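You operate a simulated robot arm through the tools that you are given. There is no shell and no other tool.

The job below is to be done with a simulated robot arm. You get a single attempt, and the scene is never put back.

## Task
Clamp the cam plate and scrub the old grease off it.
Fine: wet the blue brush in the wash tray, put it back, free the clamp and leave the plate in the fixture. Set down upright: blue brush. What is to be rubbed or washed off counts as gone when no trace of it is left.

It is judged by the outcome, as a careful person would: the job done as asked, and still so three seconds after it is handed in. It fails if anything else is knocked over, pushed out of place, dropped, spilled or broken.

## Robot
A 6-joint arm with a four-finger gripper, fixed in place. Base frame: the origin is on the floor under the middle of its stand, x ahead of it, y to its left, z up; the work surface is at about z = 0.85. Readings come in m, rad, newtons and seconds.
With the tool pointing down near the work surface it reaches from about 0.5 to 0.9 m from the base axis. Its first joint turns from -2.897 to 2.897 rad. Payload 3.43 kg.
The TCP is the grasp point between the finger pads, 0.03 m short of the fingertips. In the tool frame z runs along the fingers and y along their closing line. The gripper opens to 0.12 m; its body begins 0.085 m behind the TCP.
Orientation is told as [roll, pitch, yaw] about the base's x, y, z axes, in that order, counted from this pose: with the fingers straight down and closing along the base's y, the tool's x points along the base's -x, its y along +y and its z along -z.

## Interface
- The arm moves only by the tool drive_tool. Its argument "increments" is a list of rows, each an object of numbers (a shift or turn left out is 0, a gripper value left out holds the last): "rx", "ry", "rz": the turn, a rotation vector about the base's x, y, z in rad; "dx", "dy", "dz": the shift along the base's x, y, z in cm; "gripper": the finger opening in cm, from 0 to 12. In form: [{"rx": .., "ry": .., "rz": .., "dx": .., "dy": .., "dz": .., "gripper": ..}, ...]. A call has 1 to 20 rows; each row shifts and turns the commanded pose from where the row before left it. A row lasts 0.2 s, in which the tool goes at most 0.05 m and 0.15 rad; a call with a longer step from one row to the next is refused whole, and so is a gripper value outside its range. A pose out of reach is approached as far as the arm can. The call stops where the force on the tool passes 90 N (or 10 N more than at its start, if that is more) or the arm is blocked; 0.2 s more then pass. The fingers move at their own pace (about 0.1362 m/s each) and stop on an object; they squeeze with about 39 N. The grip force told is the motor's: it shows also when the fingers shut on nothing. Time passes only in rows, and 0.2 s behind the last, so rows that do not move let the fingers close. It gives the time, the measured TCP pose, the force on the tool (base axes), the opening and the grip force at its end, in the units of the frame above (readings bear some noise), with the torque about the TCP (base axes, N m) and any sound that the robot's microphone picked up.
- Cameras (640 x 400 px; columns grow to the right, rows downward): "scene" is fixed at [0.2215, -0.6625, 1.6197]; the picture's right is [0.68, -0.74, 0.00], its down [-0.54, -0.50, -0.68] and it looks along [0.50, 0.46, -0.74] (base axes); focal length 338 px, centre (320, 200). "wrist" rides on the gripper at [0.071, -0.017, -0.121] in the tool frame; the picture's right is [0.23, 0.97, 0.00], its down [-0.81, 0.19, -0.55] and it looks along [-0.54, 0.13, 0.83] (tool axes); focal length 275 px, centre (320, 200). There is no depth. A picture from a camera that has moved, and an enlarged one, comes with that camera's place and axes in the base frame and with its lens. The place of the scene camera against the robot may be out by one fixed shift of up to 0.025 m in any direction.
- grab_frame(camera): a new picture of that camera. It takes no simulated time.
- lift_body(by): moves the trunk up (or, below 0, down) by that many m; the arm rides with it, the base frame stays. It gives what a move gives, with no picture.
- close_up(camera, box): a new picture of the part [left, top, right, bottom] of that camera's present view, enlarged. It takes no simulated time.
- job_done(): hands the job in; it is judged then, once.

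Nothing tells you positions but the pictures and the camera data. Unless the task says otherwise, let go and move clear before handing in.

The tools are called after "Emit:" as a command line: name --argument value ..., lists and objects as JSON in quotes. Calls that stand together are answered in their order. drive_tool: Moves the arm, as the interface text tells. Its arguments: {"type":"object","properties":{"increments":{"type":"array","items":{"type":"object","properties":{"rx":{"type":"number"},"ry":{"type":"number"},"rz":{"type":"number"},"dx":{"type":"number"},"dy":{"type":"number"},"dz":{"type":"number"},"gripper":{"type":"number"}}}}},"required":["increments"]} The other tools are called the same way: lift_body (by) moves the trunk up or down; grab_frame (camera) takes a picture; close_up (camera, box) takes an enlarged picture of a part of a camera's view; job_done () hands the job in.

At the start:

```text
time: 0.0
eef_pos: [0.518, -0.1788, 1.2328]
orientation: [0.001, 0.0, 0.0]
contact_force: [0.2, 0.3, 0.1]
torque: [0.0, -0.01, 0.0]
opening: 0.1201
finger_force: 0.1
trunk travel left (down, up): [-0.2, 0.34]
```

scene: 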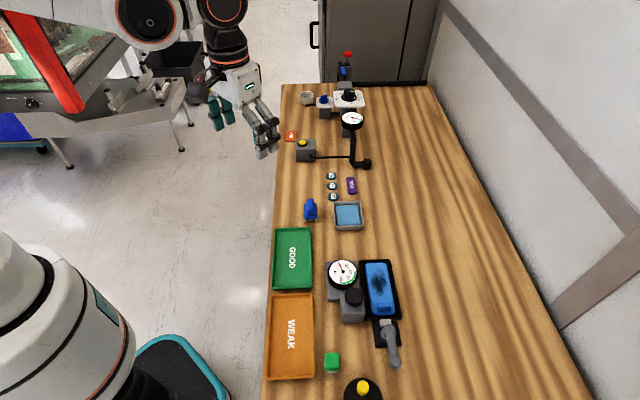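
wrist: 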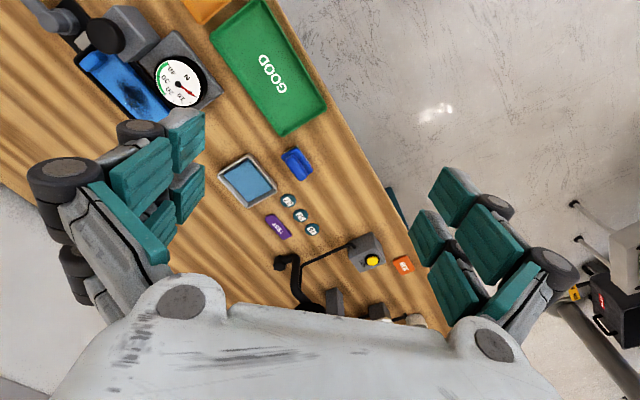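

I see a bench with a blue plate with a dark grease patch in a black fixture with a grey lever clamp, a wash tray with water, and a small blue brush beside it. I'll look closer before moving anything.

Emit:
close_up --camera "scene" --box '[310, 240, 430, 390]'

Emit:
close_up --camera "scene" --box '[280, 160, 400, 240]'

Emit:
close_up --camera "scene" --box '[270, 40, 400, 180]'

Emit:
close_up --camera "wrist" --box '[30, 0, 330, 220]'

```text
2.67 times, centred on (370, 315) of scene
camera zoom: at [0.2215, -0.6625, 1.6197], right [0.68, -0.74, 0.0], down [-0.54, -0.5, -0.68], along [0.5, 0.46, -0.74], focal length 903 px, centre (187, -107)
```

zoom: 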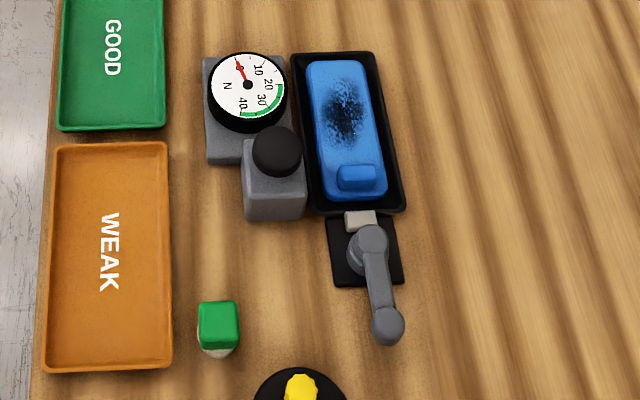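

```text
5.00 times, centred on (340, 200) of scene
camera zoom: at [0.2215, -0.6625, 1.6197], right [0.68, -0.74, 0.0], down [-0.54, -0.5, -0.68], along [0.5, 0.46, -0.74], focal length 1692 px, centre (220, 200)
```

zoom: 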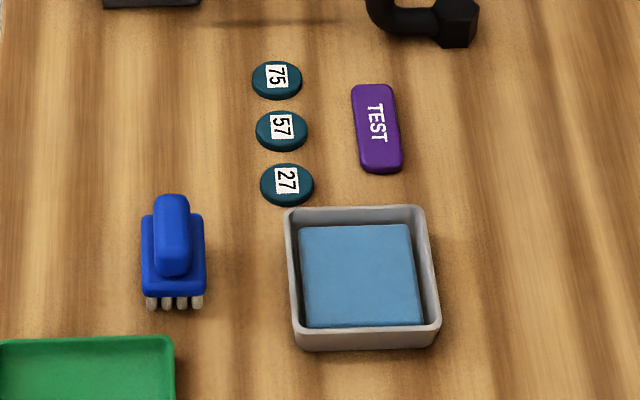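

```text
2.86 times, centred on (335, 110) of scene
camera zoom: at [0.2215, -0.6625, 1.6197], right [0.68, -0.74, 0.0], down [-0.54, -0.5, -0.68], along [0.5, 0.46, -0.74], focal length 967 px, centre (277, 457)
```

zoom: 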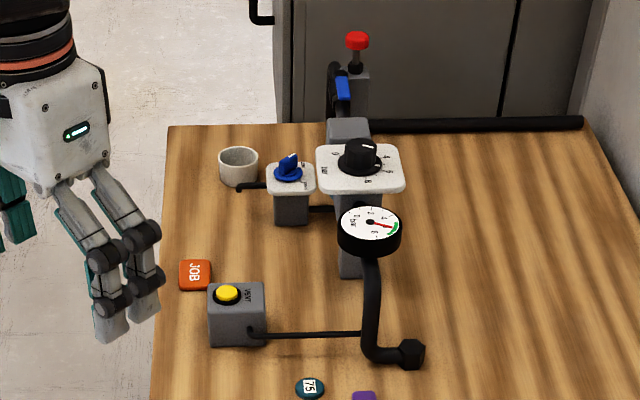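

```text
1.82 times, centred on (180, 110) of wrist
camera zoom: at [0.4452, -0.1959, 1.3536], right [-0.23, 0.97, 0.0], down [0.81, 0.19, 0.55], along [0.54, 0.13, -0.83], focal length 500 px, centre (574, 364)
```

zoom: 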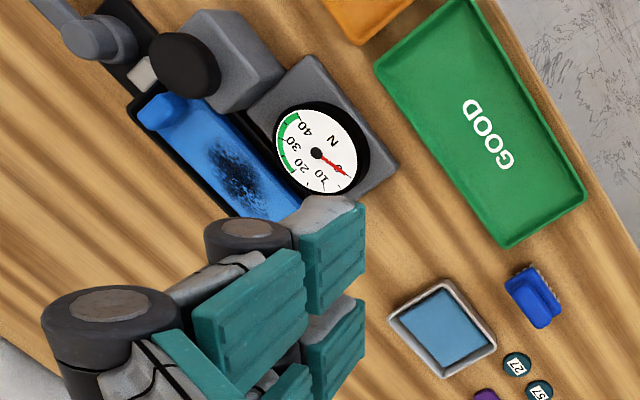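

The brush stands upright, bristles down, near (0.67, -0.21), the wash tray is near (0.74, -0.29), and the plate is near (0.62, -0.49) with the clamp at its near end. I'll move the wrist camera over the clamp and fixture to see how it works.

Emit:
drive_tool --increments '[{"dx": -1.0, "dy": -3.8}, {"dx": -1.0, "dy": -3.8}, {"dx": -1.0, "dy": -3.8}, {"dx": -1.0, "dy": -3.8}, {"dx": -1.0, "dy": -3.8}, {"dx": -1.0, "dy": -3.8}, {"dx": -1.0, "dy": -3.8}, {"dx": -1.0, "dy": -3.8}, {"dx": -1.0, "dy": -3.8}, {"dx": -1.0, "dy": -3.8}, {"dx": -1.0, "dy": -3.8}]'

Emit:
grab_frame --camera "wrist"

Emit:
grab_frame --camera "scene"

```text
time: 2.4
eef_pos: [0.4092, -0.5985, 1.2306]
orientation: [0.001, 0.001, -0.001]
contact_force: [0.1, -0.2, -0.4]
torque: [-0.01, 0.02, 0.01]
opening: 0.1198
finger_force: 0.1
trunk travel left (down, up): [-0.2, 0.34]
```

```text
taken
camera wrist: at [0.3368, -0.6149, 1.3517], right [-0.23, 0.97, 0.0], down [0.81, 0.19, 0.55], along [0.54, 0.13, -0.83], focal length 275 px, centre (320, 200)
```

wrist: 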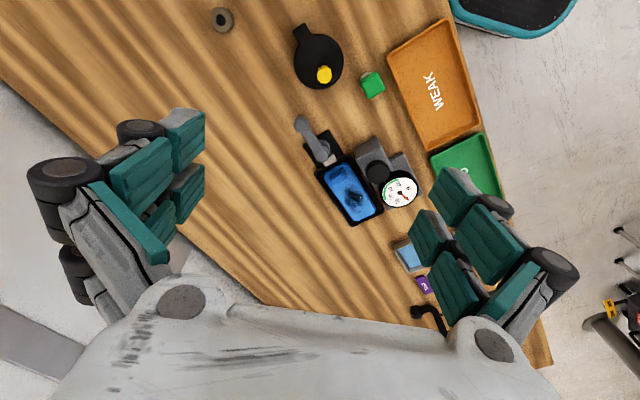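

```text
taken
```

scene: 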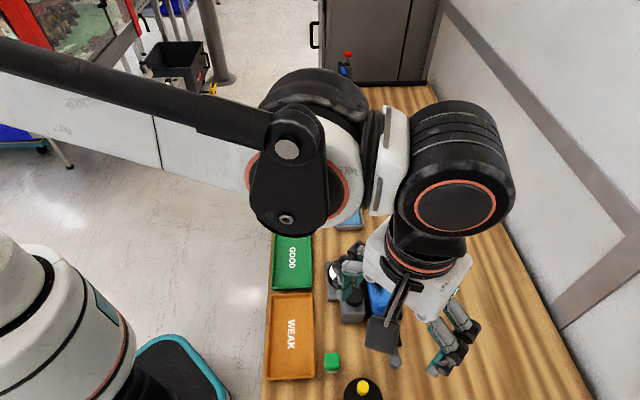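

The fixture is now in the middle of the wrist view. I'll enlarge the clamp and plate area.

Emit:
close_up --camera "wrist" --box '[270, 100, 430, 240]'

Emit:
close_up --camera "wrist" --box '[280, 110, 350, 170]'

```text
2.86 times, centred on (350, 170) of wrist
camera zoom: at [0.3368, -0.6149, 1.3517], right [-0.23, 0.97, 0.0], down [0.81, 0.19, 0.55], along [0.54, 0.13, -0.83], focal length 786 px, centre (234, 286)
```

zoom: 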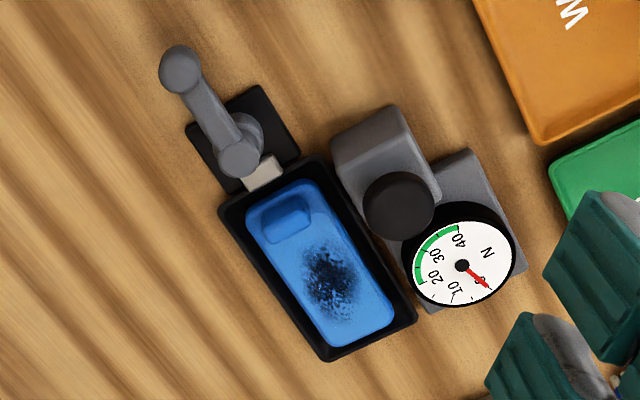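

```text
6.67 times, centred on (315, 140) of wrist
camera zoom: at [0.3368, -0.6149, 1.3517], right [-0.23, 0.97, 0.0], down [0.81, 0.19, 0.55], along [0.54, 0.13, -0.83], focal length 1835 px, centre (353, 600)
```

zoom: 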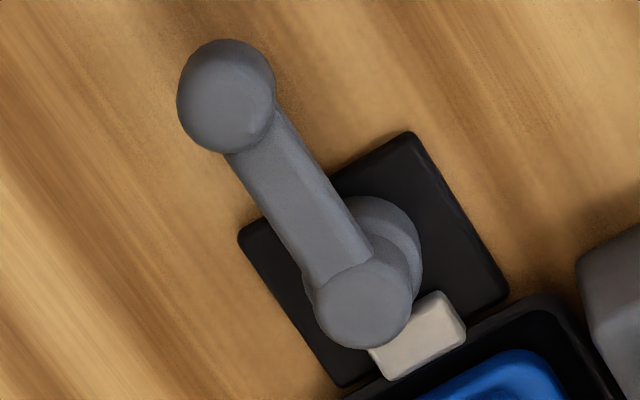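

The clamp is a grey lever with a ball knob on a post, with a beige jaw next to the plate's tab end. I'll go lower for a clearer view before deciding how the lever moves.

Emit:
drive_tool --increments '[{"dx": 0, "dy": -0.5, "dz": -3.5}, {"dx": 0, "dy": -0.5, "dz": -3.5}, {"dx": 0, "dy": -0.5, "dz": -3.5}, {"dx": 0, "dy": -0.5, "dz": -3.5}]'

Emit:
grab_frame --camera "wrist"

Emit:
close_up --camera "wrist" --box '[240, 60, 400, 160]'

```text
time: 3.4
eef_pos: [0.406, -0.6161, 1.0912]
orientation: [0.0, -0.001, -0.001]
contact_force: [1.3, -0.7, -0.3]
torque: [-0.01, -0.03, 0.03]
opening: 0.1199
finger_force: 0.0
trunk travel left (down, up): [-0.2, 0.34]
```

```text
taken
camera wrist: at [0.3348, -0.6334, 1.2119], right [-0.23, 0.97, 0.0], down [0.81, 0.19, 0.55], along [0.54, 0.13, -0.83], focal length 275 px, centre (320, 200)
```

wrist: 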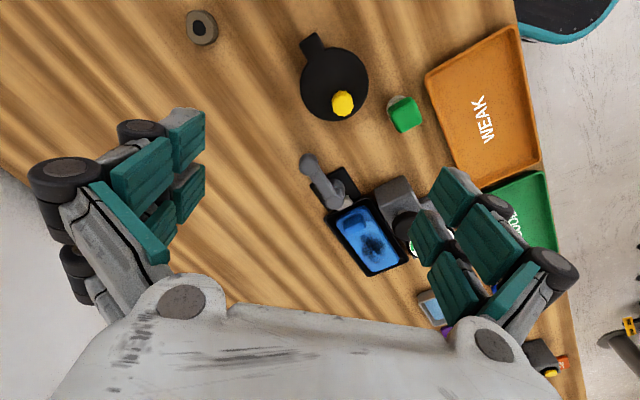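

```text
4.00 times, centred on (320, 110) of wrist
camera zoom: at [0.3348, -0.6334, 1.2119], right [-0.23, 0.97, 0.0], down [0.81, 0.19, 0.55], along [0.54, 0.13, -0.83], focal length 1101 px, centre (320, 560)
```

zoom: 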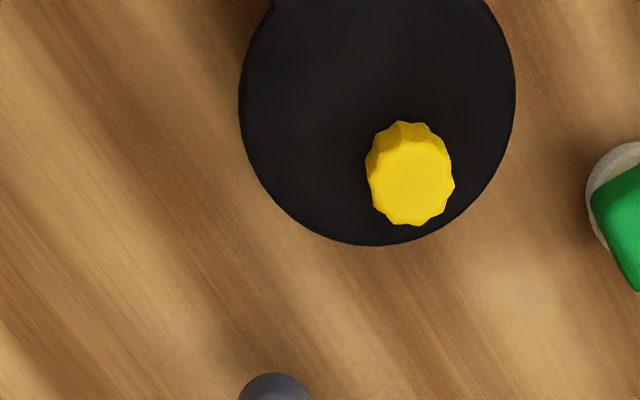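

Emit:
close_up --camera "wrist" --box '[280, 140, 440, 285]'

Emit:
close_up --camera "wrist" --box '[285, 140, 375, 215]'

```text
2.76 times, centred on (360, 212) of wrist
camera zoom: at [0.3348, -0.6334, 1.2119], right [-0.23, 0.97, 0.0], down [0.81, 0.19, 0.55], along [0.54, 0.13, -0.83], focal length 759 px, centre (210, 166)
```

zoom: 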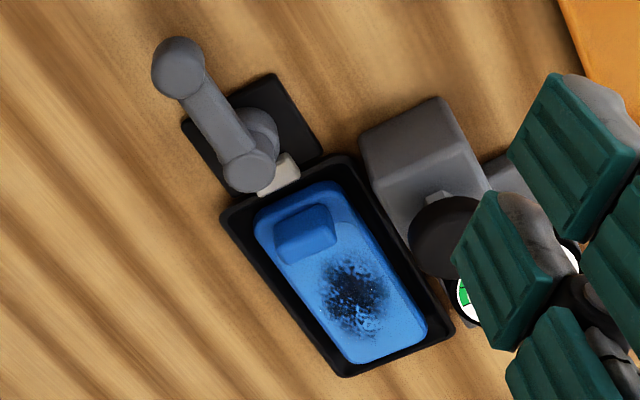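

```text
5.33 times, centred on (330, 178) of wrist
camera zoom: at [0.3348, -0.6334, 1.2119], right [-0.23, 0.97, 0.0], down [0.81, 0.19, 0.55], along [0.54, 0.13, -0.83], focal length 1468 px, centre (267, 320)
```

zoom: 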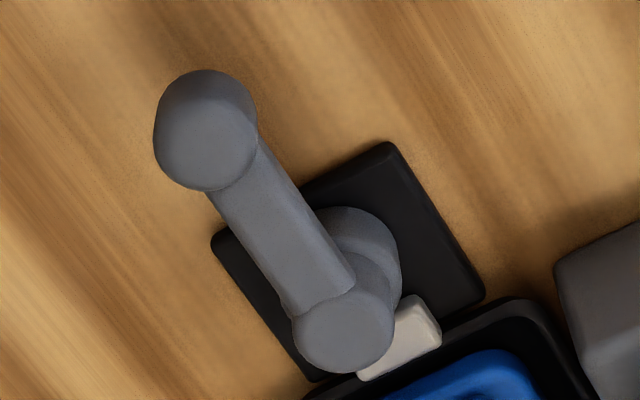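

The lever arm looks level, about 4 cm above the bench, pointing straight away from the plate from a post at about (0.54, -0.56). I'll turn the wrist to look at the clamp from the side and make sure which way it hinges.

Emit:
drive_tool --increments '[{"dx": 1.0, "dy": -1.0, "rz": 0.15}, {"dx": 1.0, "dy": -1.0, "rz": 0.15}, {"dx": 1.0, "dy": -1.0, "rz": 0.15}, {"dx": 1.0, "dy": -1.0, "rz": 0.15}, {"dx": 1.0, "dy": -1.0, "rz": 0.15}, {"dx": 1.0, "dy": -1.0, "rz": 0.15}, {"dx": 1.0, "dy": -1.0, "rz": 0.15}, {"dx": 1.0, "dy": -1.0, "rz": 0.15}, {"dx": 1.0, "dy": -1.0, "rz": 0.15}, {"dx": 1.0, "dy": -1.0, "rz": 0.15}]'

Emit:
grab_frame --camera "wrist"

```text
time: 5.6
eef_pos: [0.5077, -0.7182, 1.0923]
orientation: [-0.001, 0.0, 1.501]
contact_force: [0.3, 0.2, -0.2]
torque: [0.01, -0.02, 0.01]
opening: 0.1202
finger_force: 0.0
trunk travel left (down, up): [-0.2, 0.34]
```

```text
taken
camera wrist: at [0.5186, -0.7907, 1.2128], right [-0.99, -0.16, 0.0], down [-0.13, 0.82, 0.55], along [-0.09, 0.55, -0.83], focal length 275 px, centre (320, 200)
```

wrist: 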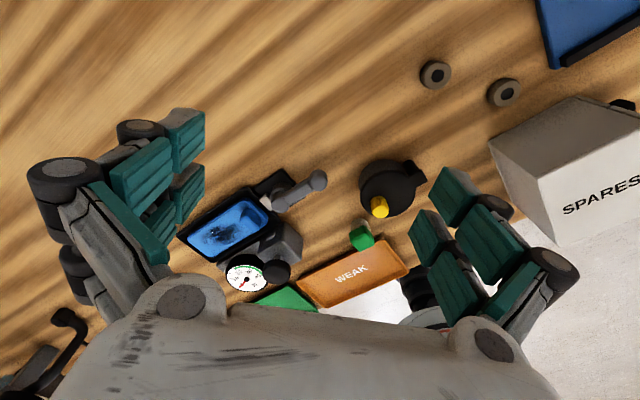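

Emit:
close_up --camera "wrist" --box '[230, 150, 340, 230]'

Emit:
close_up --camera "wrist" --box '[160, 150, 340, 300]'

```text
5.00 times, centred on (285, 190) of wrist
camera zoom: at [0.5186, -0.7907, 1.2128], right [-0.99, -0.16, 0.0], down [-0.13, 0.82, 0.55], along [-0.09, 0.55, -0.83], focal length 1376 px, centre (495, 250)
```

zoom: 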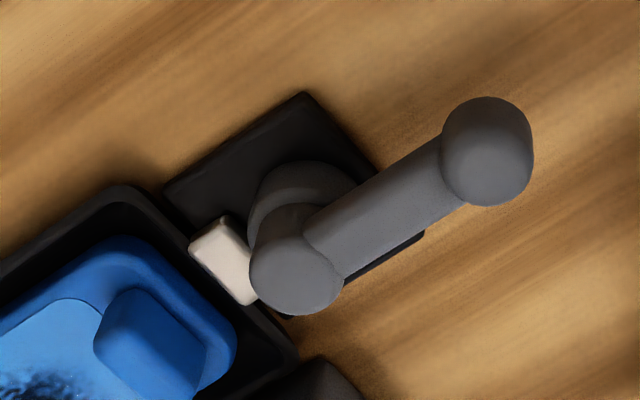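

```text
2.67 times, centred on (250, 225) of wrist
camera zoom: at [0.5186, -0.7907, 1.2128], right [-0.99, -0.16, 0.0], down [-0.13, 0.82, 0.55], along [-0.09, 0.55, -0.83], focal length 734 px, centre (507, 133)
```

zoom: 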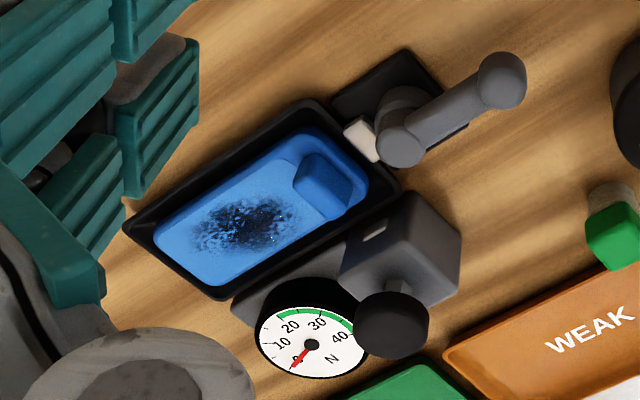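

The clamp is a vertical post with a level arm and a short upright knob at its end, at about (0.490, -0.612) with its top near z 0.895, so it swings in the horizontal plane. I'll line up above the knob with the fingers straddling the arm, then check.

Emit:
drive_tool --increments '[{"dx": -0.35, "dy": 2.12, "rz": -0.1432, "gripper": 7}, {"dx": -0.35, "dy": 2.12, "rz": -0.1432}, {"dx": -0.35, "dy": 2.12, "rz": -0.1432}, {"dx": -0.35, "dy": 2.12, "rz": -0.1432}, {"dx": -0.35, "dy": 2.12, "rz": -0.1432}, {"dz": -4}, {"dz": -4}, {}]'

Emit:
grab_frame --camera "wrist"

Emit:
grab_frame --camera "scene"

```text
time: 7.4
eef_pos: [0.4861, -0.6138, 1.0096]
orientation: [0.0, -0.001, 0.78]
contact_force: [0.0, 0.7, 0.1]
torque: [-0.01, 0.0, -0.01]
opening: 0.0698
finger_force: 0.0
trunk travel left (down, up): [-0.2, 0.34]
```

```text
taken
camera wrist: at [0.4456, -0.6766, 1.1308], right [-0.85, 0.53, 0.0], down [0.44, 0.71, 0.55], along [0.29, 0.47, -0.83], focal length 275 px, centre (320, 200)
```

wrist: 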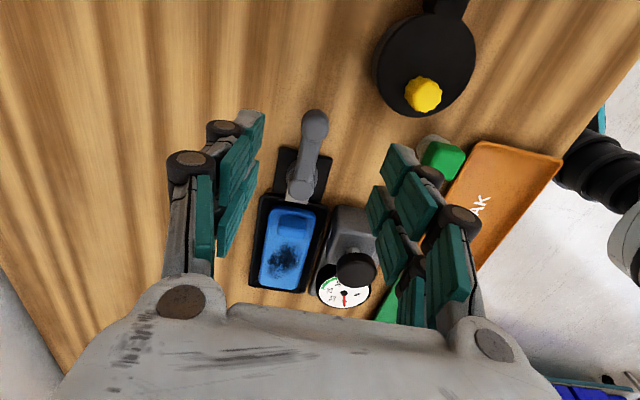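

```text
taken
```

scene: 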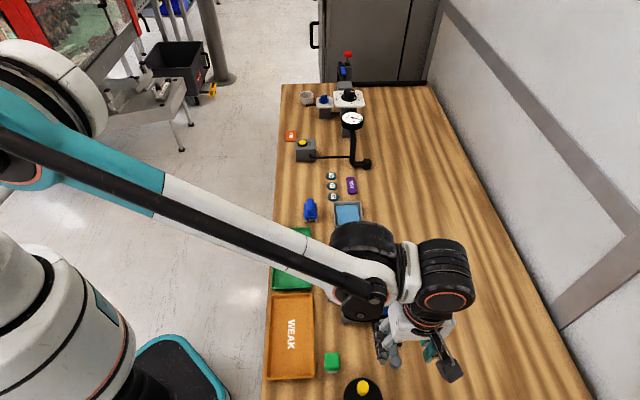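

Emit:
close_up --camera "wrist" --box '[230, 90, 390, 220]'

```text
3.08 times, centred on (310, 155) of wrist
camera zoom: at [0.4456, -0.6766, 1.1308], right [-0.85, 0.53, 0.0], down [0.44, 0.71, 0.55], along [0.29, 0.47, -0.83], focal length 847 px, centre (351, 338)
```

zoom: 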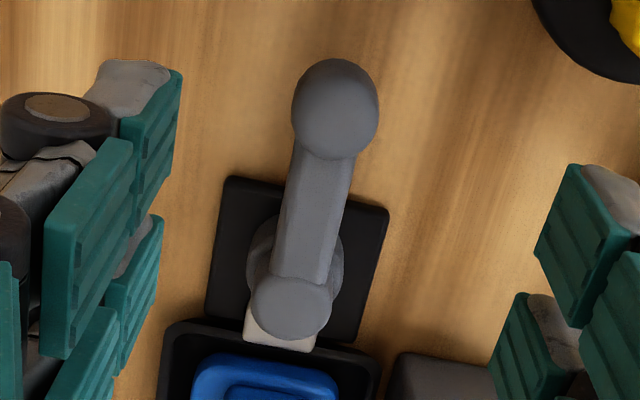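

The knob is at about (0.4915, -0.611). I'll narrow the fingers so they clear the black dial nearby, and come down to just above the knob to check alignment.

Emit:
drive_tool --increments '[{"dx": 0.54, "dy": 0.28, "dz": -2.5, "gripper": 5}, {"dz": -2.5}, {"dz": -2.0}, {}]'

Emit:
grab_frame --camera "wrist"

Emit:
close_up --camera "scene" --box '[320, 280, 480, 400]'

```text
time: 8.4
eef_pos: [0.4947, -0.608, 0.9425]
orientation: [-0.001, -0.002, 0.782]
contact_force: [-0.2, 1.1, -0.6]
torque: [0.03, 0.01, -0.03]
opening: 0.0499
finger_force: 0.1
trunk travel left (down, up): [-0.2, 0.34]
```

```text
taken
camera wrist: at [0.4541, -0.6713, 1.0628], right [-0.85, 0.53, 0.0], down [0.44, 0.71, 0.55], along [0.29, 0.47, -0.83], focal length 275 px, centre (320, 200)
```

wrist: 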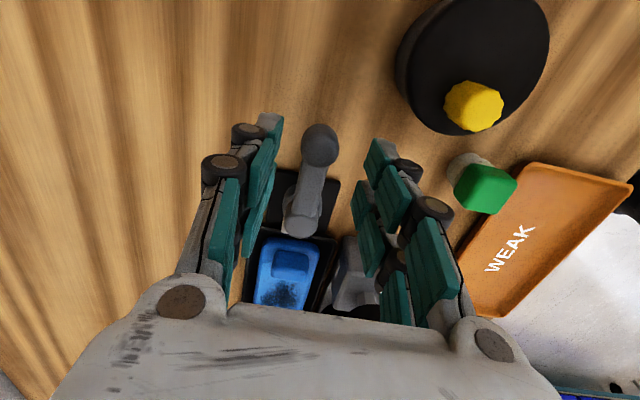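

```text
3.33 times, centred on (400, 340) of scene
camera zoom: at [0.2215, -0.6625, 1.6197], right [0.68, -0.74, 0.0], down [-0.54, -0.5, -0.68], along [0.5, 0.46, -0.74], focal length 1128 px, centre (53, -267)
```

zoom: 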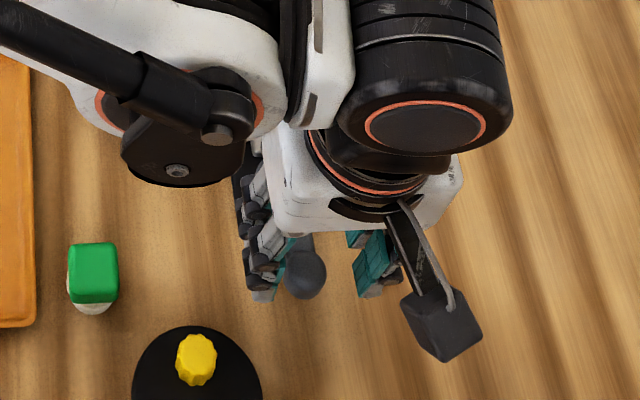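

The knob sits between the fingers, about 6 mm further out than the tool centre. I'll shift that way, descend, and close on the knob.

Emit:
drive_tool --increments '[{"dx": -0.45, "dy": -0.5, "dz": -1.5}, {"dz": -2.0}, {"dz": -1.4}, {}, {"gripper": 1.5}, {}, {}]'

Emit:
grab_frame --camera "wrist"

```text
time: 10.0
eef_pos: [0.4899, -0.6131, 0.8911]
orientation: [-0.001, 0.0, 0.784]
contact_force: [-3.7, 4.2, -5.3]
torque: [-0.12, 0.01, 0.35]
opening: 0.0176
finger_force: 45.2
trunk travel left (down, up): [-0.2, 0.34]
```

```text
taken
camera wrist: at [0.4499, -0.6764, 1.0122], right [-0.85, 0.53, 0.0], down [0.44, 0.71, 0.55], along [0.29, 0.47, -0.83], focal length 275 px, centre (320, 200)
```

wrist: 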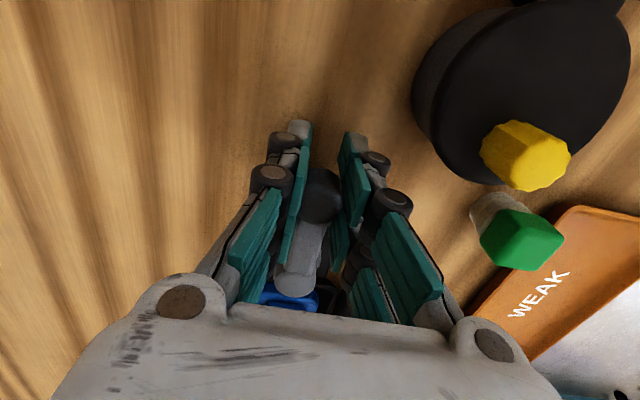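

The fingers hold the knob. I'll try a small swing of the lever toward the open side (counter-clockwise from above) and watch the force.

Emit:
drive_tool --increments '[{"dx": 0.52, "dy": -0.47, "rz": 0.1}, {}]'

Emit:
grab_frame --camera "wrist"

```text
time: 10.6
eef_pos: [0.492, -0.6149, 0.8918]
orientation: [0.007, -0.002, 0.883]
contact_force: [-44.9, 48.0, -41.5]
torque: [0.03, 0.35, 0.05]
opening: 0.0195
finger_force: 45.4
trunk travel left (down, up): [-0.2, 0.34]
```

```text
taken
camera wrist: at [0.4591, -0.6818, 1.0129], right [-0.9, 0.44, 0.01], down [0.37, 0.74, 0.56], along [0.24, 0.5, -0.83], focal length 275 px, centre (320, 200)
```

wrist: 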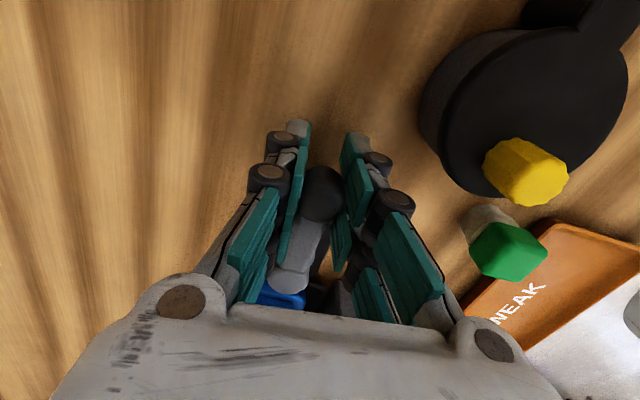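

The lever resists strongly in that direction, so that is its stop. I'll go back and try the other way.

Emit:
drive_tool --increments '[{"dx": -0.52, "dy": 0.47, "rz": -0.1}, {}]'

Emit:
drive_tool --increments '[{"dx": -0.25, "dy": 0.25, "rz": -0.05}, {}]'

```text
time: 11.2
eef_pos: [0.4909, -0.6139, 0.893]
orientation: [-0.002, 0.001, 0.786]
contact_force: [-23.6, 16.7, -23.0]
torque: [-0.11, 0.52, 1.3]
opening: 0.0173
finger_force: 45.0
trunk travel left (down, up): [-0.2, 0.34]
```

```text
time: 11.8
eef_pos: [0.4885, -0.6119, 0.894]
orientation: [-0.001, -0.001, 0.731]
contact_force: [-12.6, -0.2, -10.3]
torque: [-0.36, 0.4, 0.71]
opening: 0.0175
finger_force: 45.4
trunk travel left (down, up): [-0.2, 0.34]
```

Emit:
drive_tool --increments '[{"dx": -0.45, "dy": 0.53, "rz": -0.1}, {}]'

Emit:
grab_frame --camera "wrist"

```text
time: 12.4
eef_pos: [0.483, -0.6057, 0.8932]
orientation: [0.001, -0.001, 0.63]
contact_force: [-12.8, -2.2, -9.3]
torque: [-0.19, 0.5, 0.44]
opening: 0.0177
finger_force: 45.2
trunk travel left (down, up): [-0.2, 0.34]
```

```text
taken
camera wrist: at [0.4341, -0.6619, 1.0138], right [-0.76, 0.65, 0.0], down [0.54, 0.63, 0.55], along [0.36, 0.42, -0.83], focal length 275 px, centre (320, 200)
```

wrist: 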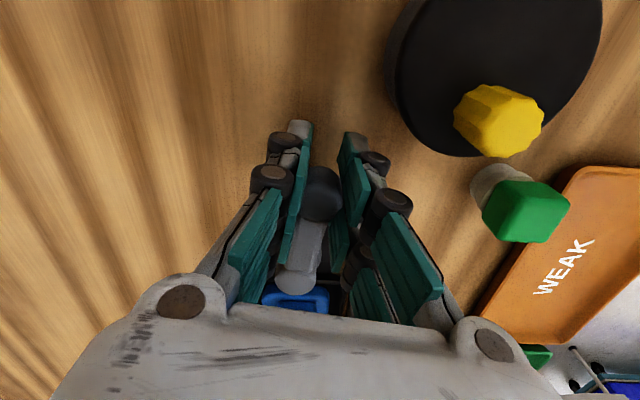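

Clockwise moves freely, so clamping is toward the gauge side. I'll keep swinging in small steps while holding the knob and watch the jaw and the clearances.

Emit:
drive_tool --increments '[{"dx": -0.386, "dy": 0.582, "rz": -0.1}, {"dx": -0.331, "dy": 0.628, "rz": -0.1}, {"dx": -0.263, "dy": 0.647, "rz": -0.1}, {"dx": -0.197, "dy": 0.67, "rz": -0.1}, {}]'

Emit:
grab_frame --camera "wrist"

Emit:
close_up --camera "scene" --box '[310, 240, 470, 390]'

```text
time: 13.6
eef_pos: [0.4701, -0.579, 0.8934]
orientation: [-0.001, 0.002, 0.232]
contact_force: [-13.5, -1.7, -5.6]
torque: [-0.02, -0.08, 0.12]
opening: 0.0175
finger_force: 45.1
trunk travel left (down, up): [-0.2, 0.34]
```

```text
taken
camera wrist: at [0.4044, -0.6136, 1.0138], right [-0.45, 0.89, 0.0], down [0.74, 0.37, 0.55], along [0.49, 0.25, -0.83], focal length 275 px, centre (320, 200)
```

wrist: 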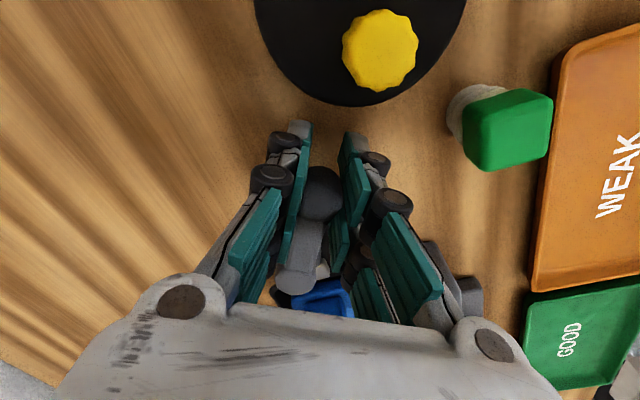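

```text
2.67 times, centred on (390, 315) of scene
camera zoom: at [0.2215, -0.6625, 1.6197], right [0.68, -0.74, 0.0], down [-0.54, -0.5, -0.68], along [0.5, 0.46, -0.74], focal length 903 px, centre (133, -107)
```

zoom: 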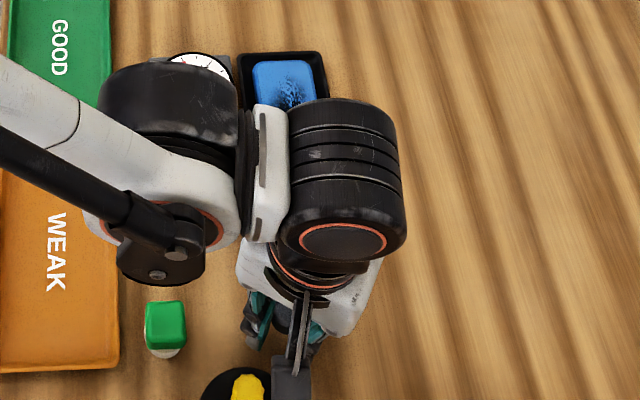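

Emit:
drive_tool --increments '[{"dx": -0.06, "dy": 0.682, "rz": -0.1}, {"dx": 0.0, "dy": 0.702, "rz": -0.1}, {}]'

Emit:
drive_tool --increments '[{"dx": 0.026, "dy": 0.691, "rz": -0.1}, {}]'

Emit:
grab_frame --camera "wrist"

```text
time: 14.4
eef_pos: [0.4696, -0.5673, 0.8914]
orientation: [0.001, -0.001, 0.033]
contact_force: [-13.1, 0.0, -8.8]
torque: [-0.07, 0.66, -0.01]
opening: 0.0179
finger_force: 44.6
trunk travel left (down, up): [-0.2, 0.34]
```

```text
time: 15.0
eef_pos: [0.4688, -0.5582, 0.893]
orientation: [0.0, 0.0, -0.067]
contact_force: [-16.7, 0.2, -13.4]
torque: [-0.02, 0.04, -0.1]
opening: 0.0178
finger_force: 45.1
trunk travel left (down, up): [-0.2, 0.34]
```

```text
taken
camera wrist: at [0.3961, -0.572, 1.0139], right [-0.16, 0.99, 0.0], down [0.82, 0.14, 0.55], along [0.55, 0.09, -0.83], focal length 275 px, centre (320, 200)
```

wrist: 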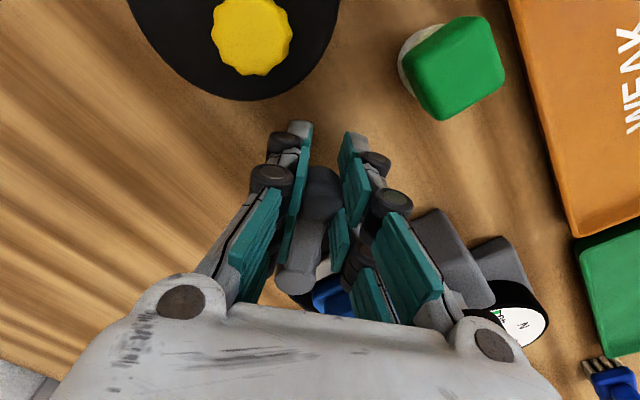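

Emit:
close_up --camera "wrist" --box '[260, 150, 520, 330]'

```text
2.22 times, centred on (390, 240) of wrist
camera zoom: at [0.3961, -0.572, 1.0139], right [-0.16, 0.99, 0.0], down [0.82, 0.14, 0.55], along [0.55, 0.09, -0.83], focal length 612 px, centre (164, 111)
```

zoom: 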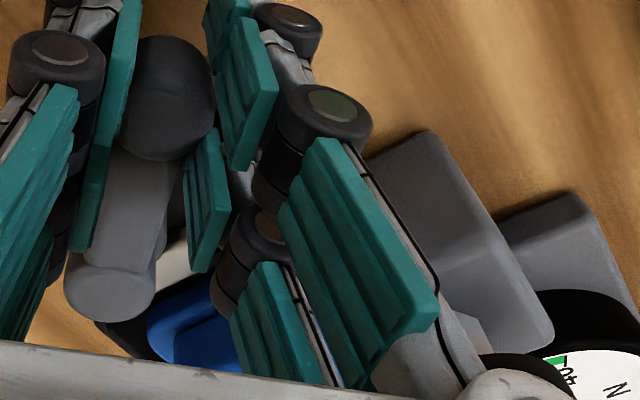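

The lever has swung about 45° and is moving freely toward the gauge block. To keep the fingers clear of the block and its black button, I'll let go and push the knob from behind with closed fingers.

Emit:
drive_tool --increments '[{"gripper": 4}, {}, {"dz": 3.5}, {"dz": 3.5}, {"dy": -1.4, "rz": 0.143, "gripper": 0}, {"dy": -1.4, "rz": 0.143}, {"dy": -1.4, "rz": 0.143}, {"dy": -1.3, "rz": 0.143}, {"rz": 0.143}, {"rz": 0.143}, {"rz": 0.143}, {"rz": 0.143}, {"rz": 0.143}, {"rz": 0.143}, {"rz": 0.143}, {}]'

Emit:
grab_frame --camera "wrist"

Emit:
close_up --camera "scene" --box '[310, 240, 470, 390]'

```text
time: 18.4
eef_pos: [0.4714, -0.6136, 0.9641]
orientation: [-0.001, 0.0, 1.508]
contact_force: [-0.2, 0.4, -0.8]
torque: [0.01, -0.04, -0.02]
opening: 0.0
finger_force: 33.3
trunk travel left (down, up): [-0.2, 0.34]
```

```text
taken
camera wrist: at [0.4829, -0.6863, 1.0843], right [-0.99, -0.17, 0.0], down [-0.14, 0.82, 0.55], along [-0.09, 0.55, -0.83], focal length 275 px, centre (320, 200)
```

wrist: 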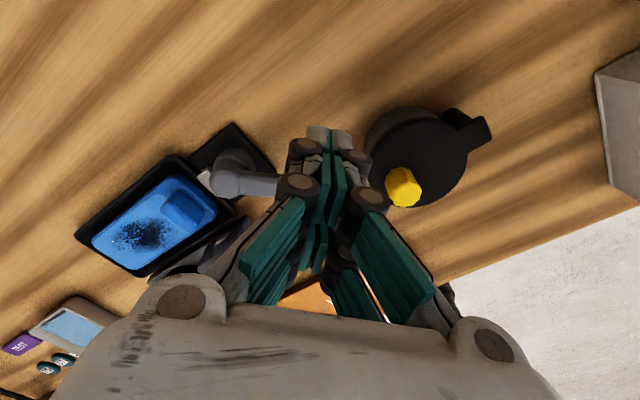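

```text
2.67 times, centred on (390, 315) of scene
camera zoom: at [0.2215, -0.6625, 1.6197], right [0.68, -0.74, 0.0], down [-0.54, -0.5, -0.68], along [0.5, 0.46, -0.74], focal length 903 px, centre (133, -107)
```

zoom: 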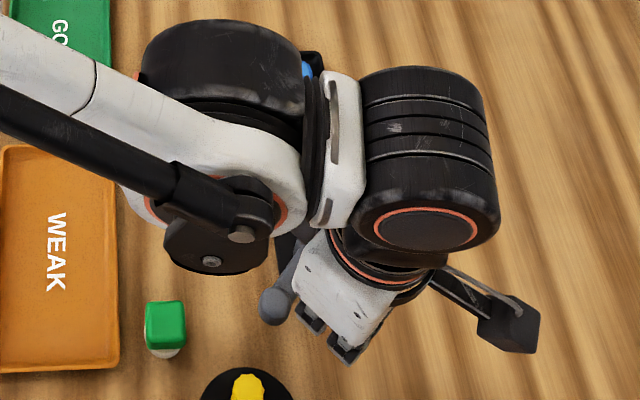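

The closed fingers are now just behind the lever. I'll back off a little, shift away from the dial, lower, and push the lever toward +y in an arc.

Emit:
drive_tool --increments '[{"dx": 1.1, "dy": -1.2, "dz": 0}, {"dz": -3.5}, {"dz": -3.5}, {}]'

Emit:
grab_frame --camera "wrist"

```text
time: 19.4
eef_pos: [0.4837, -0.6274, 0.8926]
orientation: [0.001, -0.001, 1.505]
contact_force: [0.7, -0.5, -1.6]
torque: [0.01, 0.01, -0.01]
opening: 0.0
finger_force: 33.4
trunk travel left (down, up): [-0.2, 0.34]
```

```text
taken
camera wrist: at [0.4952, -0.7004, 1.0132], right [-0.99, -0.17, 0.0], down [-0.14, 0.82, 0.55], along [-0.09, 0.55, -0.83], focal length 275 px, centre (320, 200)
```

wrist: 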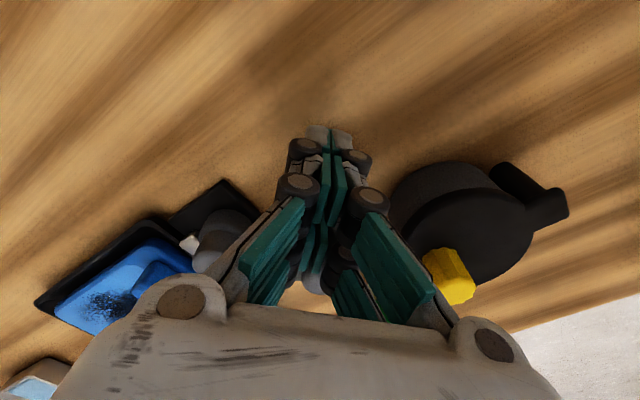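

Emit:
drive_tool --increments '[{"dx": 0.36, "dy": 2.26}, {"dx": -0.46, "dy": 0.67, "rz": -0.122}, {"dx": -0.26, "dy": 0.52, "rz": -0.087}, {"dx": -0.25, "dy": 0.51, "rz": -0.087}, {}]'

Emit:
grab_frame --camera "wrist"

Emit:
close_up --camera "scene" --box '[310, 240, 470, 390]'

```text
time: 20.6
eef_pos: [0.4767, -0.5872, 0.8945]
orientation: [0.0, 0.0, 1.209]
contact_force: [-0.6, -0.4, -0.8]
torque: [-0.01, 0.0, 0.03]
opening: 0.0
finger_force: 33.6
trunk travel left (down, up): [-0.2, 0.34]
```

```text
taken
camera wrist: at [0.4671, -0.6609, 1.0141], right [-0.99, 0.13, 0.0], down [0.11, 0.83, 0.55], along [0.07, 0.55, -0.83], focal length 275 px, centre (320, 200)
```

wrist: 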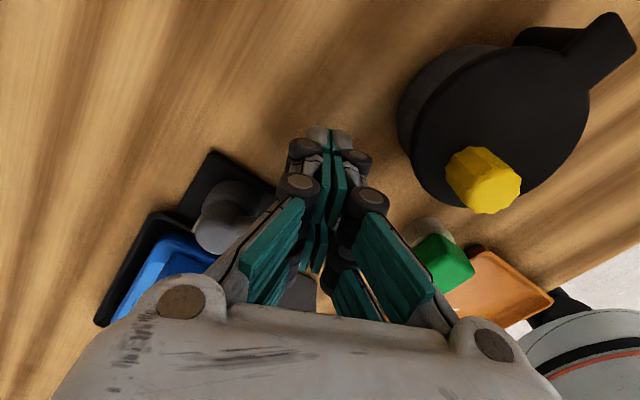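

```text
2.67 times, centred on (390, 315) of scene
camera zoom: at [0.2215, -0.6625, 1.6197], right [0.68, -0.74, 0.0], down [-0.54, -0.5, -0.68], along [0.5, 0.46, -0.74], focal length 903 px, centre (133, -107)
```

zoom: 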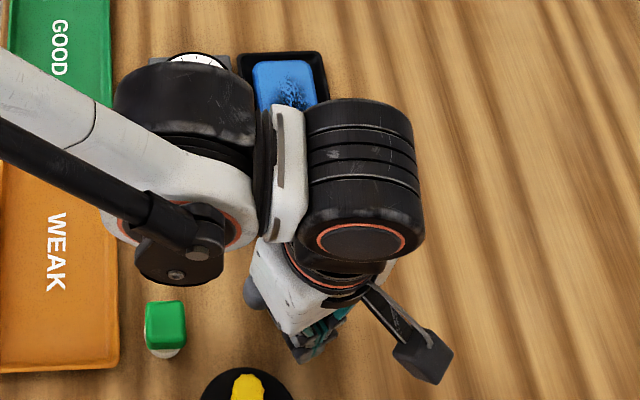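

The lever follows the push with almost no resistance. I'll continue along the arc.

Emit:
drive_tool --increments '[{"dx": -0.18, "dy": 0.55, "rz": -0.087}, {"dx": -0.14, "dy": 0.56, "rz": -0.087}, {"dx": -0.09, "dy": 0.58, "rz": -0.087}, {}]'

Emit:
drive_tool --increments '[{"dx": -0.03, "dy": 0.57, "rz": -0.087}, {"dx": 0.01, "dy": 0.58, "rz": -0.087}, {}]'

Emit:
grab_frame --camera "wrist"

Emit:
close_up --camera "scene" --box '[310, 240, 470, 390]'

```text
time: 21.6
eef_pos: [0.4699, -0.5698, 0.8938]
orientation: [0.0, -0.001, 0.949]
contact_force: [-0.8, 0.0, -0.3]
torque: [0.04, 0.0, -0.02]
opening: 0.0004
finger_force: 33.2
trunk travel left (down, up): [-0.2, 0.34]
```

```text
time: 22.4
eef_pos: [0.4712, -0.5587, 0.8926]
orientation: [0.0, 0.0, 0.775]
contact_force: [-0.1, 1.1, -0.4]
torque: [0.02, 0.02, 0.0]
opening: 0.0001
finger_force: 33.1
trunk travel left (down, up): [-0.2, 0.34]
```

```text
taken
camera wrist: at [0.4312, -0.6212, 1.0143], right [-0.85, 0.53, 0.0], down [0.45, 0.7, 0.55], along [0.3, 0.47, -0.83], focal length 275 px, centre (320, 200)
```

wrist: 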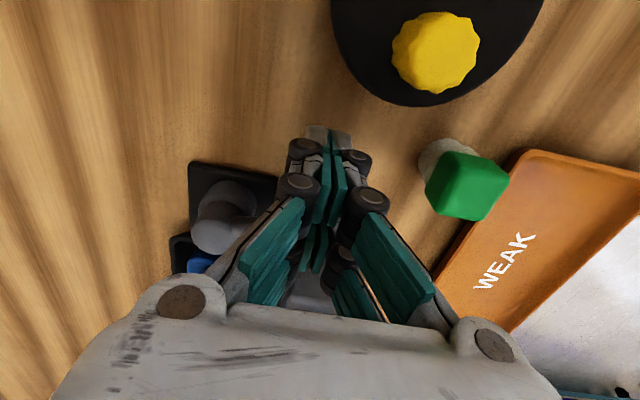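

```text
2.67 times, centred on (390, 315) of scene
camera zoom: at [0.2215, -0.6625, 1.6197], right [0.68, -0.74, 0.0], down [-0.54, -0.5, -0.68], along [0.5, 0.46, -0.74], focal length 903 px, centre (133, -107)
```

zoom: 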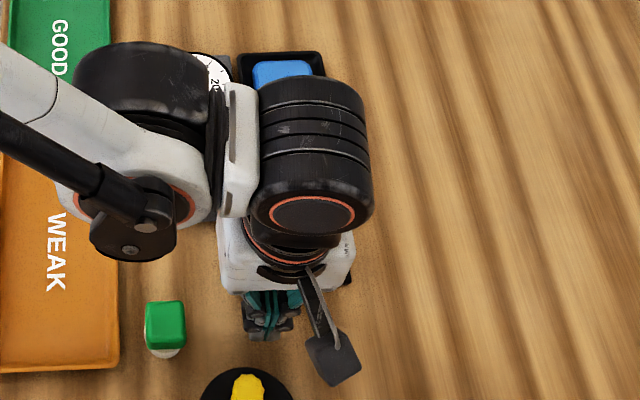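

Emit:
drive_tool --increments '[{"dx": 0.3, "dy": 0.3, "rz": -0.04}, {}]'

Emit:
drive_tool --increments '[{"dx": 0.3, "dy": 0.3, "rz": -0.04}, {}]'

```text
time: 23.0
eef_pos: [0.4753, -0.5553, 0.8939]
orientation: [0.0, 0.0, 0.735]
contact_force: [-0.5, -1.1, -0.5]
torque: [-0.03, 0.04, 0.01]
opening: 0.0001
finger_force: 32.8
trunk travel left (down, up): [-0.2, 0.34]
```

```text
time: 23.6
eef_pos: [0.4797, -0.5512, 0.895]
orientation: [0.0, 0.001, 0.696]
contact_force: [-0.5, -0.1, -0.3]
torque: [0.0, 0.02, 0.0]
opening: 0.0
finger_force: 33.4
trunk travel left (down, up): [-0.2, 0.34]
```

Still no resistance, so I'll lift away and look at where the lever and jaw actually are.

Emit:
drive_tool --increments '[{"dx": -0.5, "dy": -0.5, "dz": 0}, {"dz": 4}, {"dz": 4}, {"dx": -2, "dy": -3, "dz": 3}, {"dx": -2, "dy": -3, "dz": 2}, {}]'

Emit:
grab_frame --camera "wrist"

Emit:
close_up --camera "wrist" --box '[200, 100, 440, 300]'

```text
time: 25.0
eef_pos: [0.4328, -0.6169, 1.027]
orientation: [-0.001, -0.001, 0.694]
contact_force: [0.5, -0.1, 0.4]
torque: [-0.02, -0.01, 0.02]
opening: 0.0
finger_force: 33.6
trunk travel left (down, up): [-0.2, 0.34]
```

```text
taken
camera wrist: at [0.3886, -0.6758, 1.147], right [-0.8, 0.6, 0.0], down [0.5, 0.67, 0.55], along [0.33, 0.44, -0.83], focal length 275 px, centre (320, 200)
```

wrist: 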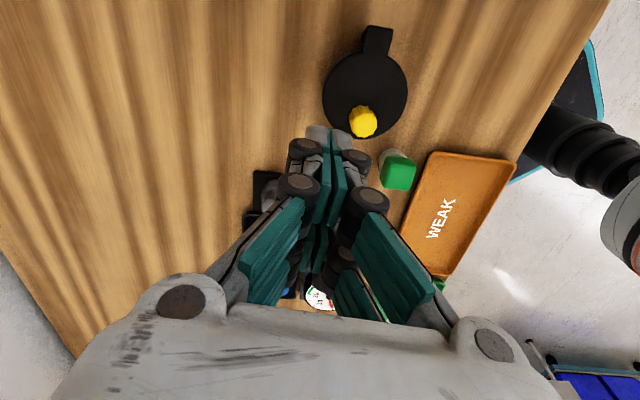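

```text
2.00 times, centred on (320, 200) of wrist
camera zoom: at [0.3886, -0.6758, 1.147], right [-0.8, 0.6, 0.0], down [0.5, 0.67, 0.55], along [0.33, 0.44, -0.83], focal length 551 px, centre (320, 200)
```

zoom: 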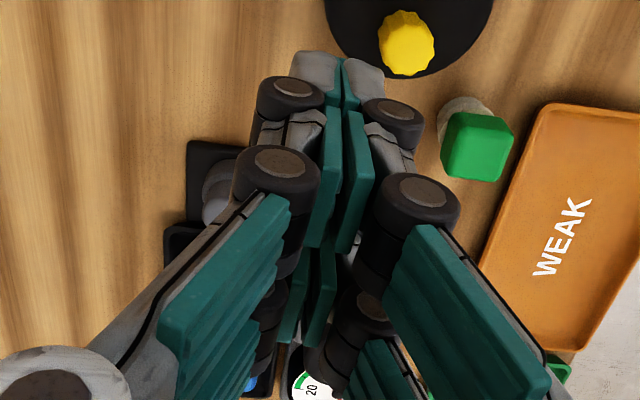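

Emit:
drive_tool --increments '[{"dx": 1.5, "dy": -2.0, "dz": 1.3, "rz": 0.14, "gripper": 12}, {"dx": 1.5, "dy": -2.0, "dz": 1.3, "rz": 0.14}, {"dx": 1.5, "dy": -2.0, "dz": 1.3, "rz": 0.14}, {"dx": 1.5, "dy": -2.0, "dz": 1.3, "rz": 0.14}, {"dx": 1.5, "dy": -2.0, "dz": 1.3, "rz": 0.14}, {"rz": 0.11}, {}]'

Emit:
grab_frame --camera "wrist"

Emit:
close_up --camera "wrist" --box '[200, 130, 340, 230]'

```text
time: 26.6
eef_pos: [0.5076, -0.7172, 1.0908]
orientation: [0.0, 0.0, 1.507]
contact_force: [0.3, -0.4, 0.3]
torque: [-0.02, 0.02, -0.03]
opening: 0.1203
finger_force: 0.1
trunk travel left (down, up): [-0.2, 0.34]
```

```text
taken
camera wrist: at [0.5188, -0.7895, 1.2114], right [-0.99, -0.17, 0.0], down [-0.14, 0.82, 0.55], along [-0.09, 0.55, -0.83], focal length 275 px, centre (320, 200)
```

wrist: 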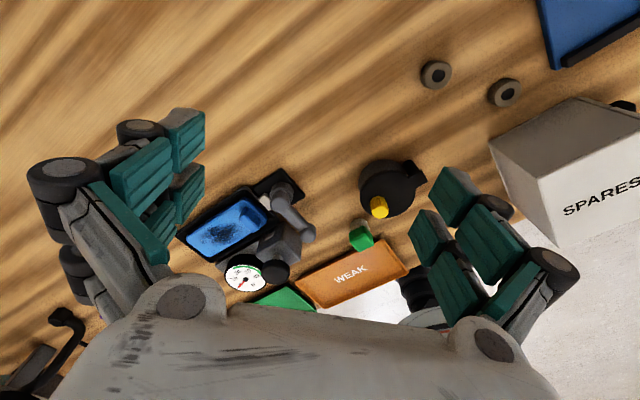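

```text
4.00 times, centred on (270, 180) of wrist
camera zoom: at [0.5188, -0.7895, 1.2114], right [-0.99, -0.17, 0.0], down [-0.14, 0.82, 0.55], along [-0.09, 0.55, -0.83], focal length 1101 px, centre (520, 280)
```

zoom: 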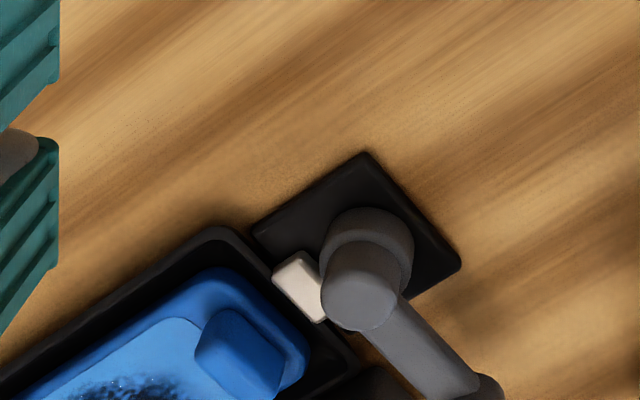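

Emit:
close_up --camera "wrist" --box '[170, 160, 340, 300]'

Emit:
close_up --camera "wrist" --box '[240, 160, 320, 220]'

Emit:
close_up --camera "scene" --box '[310, 240, 470, 390]'

```text
2.86 times, centred on (255, 230) of wrist
camera zoom: at [0.5188, -0.7895, 1.2114], right [-0.99, -0.17, 0.0], down [-0.14, 0.82, 0.55], along [-0.09, 0.55, -0.83], focal length 786 px, centre (506, 114)
```

zoom: 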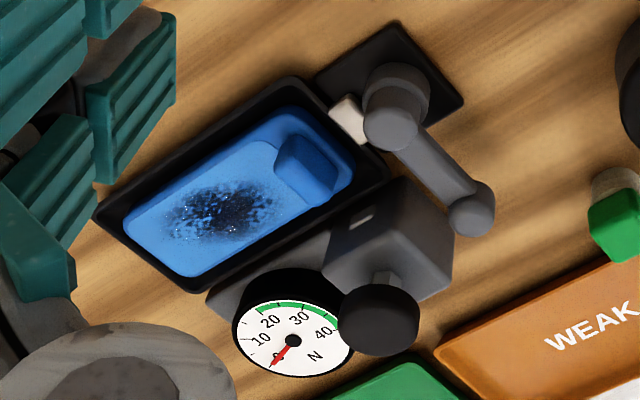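

```text
6.67 times, centred on (280, 190) of wrist
camera zoom: at [0.5188, -0.7895, 1.2114], right [-0.99, -0.17, 0.0], down [-0.14, 0.82, 0.55], along [-0.09, 0.55, -0.83], focal length 1835 px, centre (587, 267)
```

zoom: 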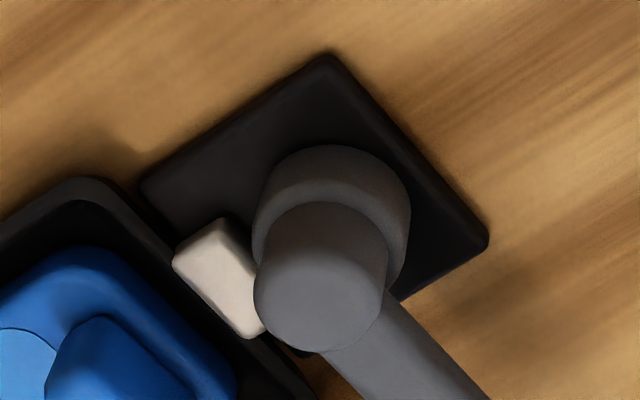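

```text
2.67 times, centred on (390, 315) of scene
camera zoom: at [0.2215, -0.6625, 1.6197], right [0.68, -0.74, 0.0], down [-0.54, -0.5, -0.68], along [0.5, 0.46, -0.74], focal length 903 px, centre (133, -107)
```

zoom: 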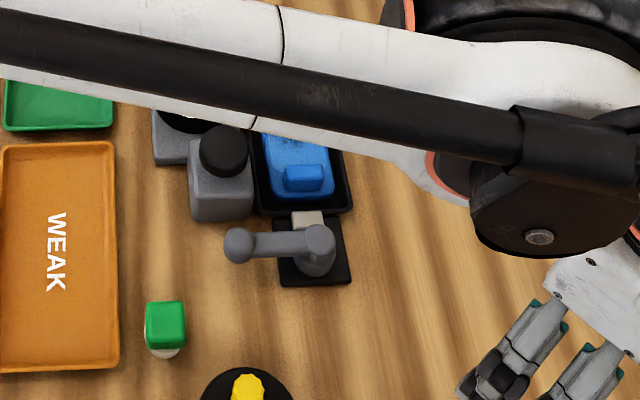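

The lever now points across the fixture (about 89° from its start). I'll compare the jaw with the earlier view using the same enlargement.

Emit:
close_up --camera "wrist" --box '[230, 150, 340, 230]'

```text
5.00 times, centred on (285, 190) of wrist
camera zoom: at [0.5188, -0.7895, 1.2114], right [-0.99, -0.17, 0.0], down [-0.14, 0.82, 0.55], along [-0.09, 0.55, -0.83], focal length 1376 px, centre (495, 250)
```

zoom: 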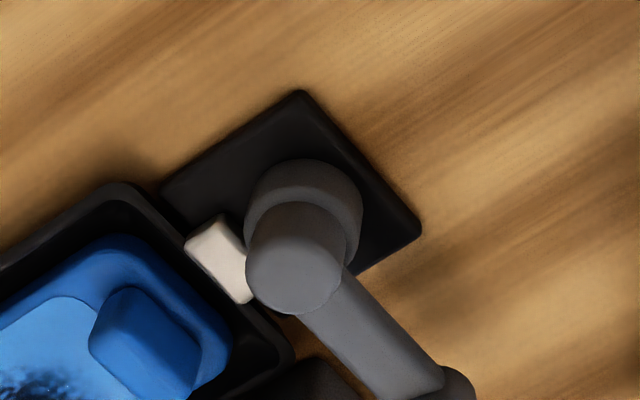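

The jaw has not moved yet, so the lever must go further. I'll return behind it and push on gently, watching for force or sound.

Emit:
drive_tool --increments '[{"dx": -0.8, "dy": 3.1, "rz": -0.1444, "gripper": 0}, {"dx": -0.8, "dy": 3.1, "rz": -0.1444}, {"dx": -0.8, "dy": 3.1, "rz": -0.1444}, {"dx": -0.8, "dy": 3.1, "rz": -0.1444}, {"dx": -0.8, "dy": 3.1, "rz": -0.1444}, {"dz": -4}, {"dz": -4}, {"dz": -4}, {"dz": -4}, {"dz": -3.8}, {}]'

Emit:
drive_tool --increments '[{"dx": 0.5, "dy": 0.5}, {"dx": 0.35, "dy": 0.35}, {}]'

```text
time: 29.0
eef_pos: [0.4671, -0.5606, 0.8906]
orientation: [0.001, 0.0, 0.784]
contact_force: [0.2, -0.3, -0.2]
torque: [0.01, 0.02, 0.0]
opening: 0.0
finger_force: 33.5
trunk travel left (down, up): [-0.2, 0.34]
```

```text
time: 29.8
eef_pos: [0.4777, -0.5527, 0.8922]
orientation: [0.0, -0.001, 0.784]
contact_force: [0.9, 0.2, 0.2]
torque: [0.01, -0.04, 0.02]
opening: 0.0
finger_force: 33.6
trunk travel left (down, up): [-0.2, 0.34]
```

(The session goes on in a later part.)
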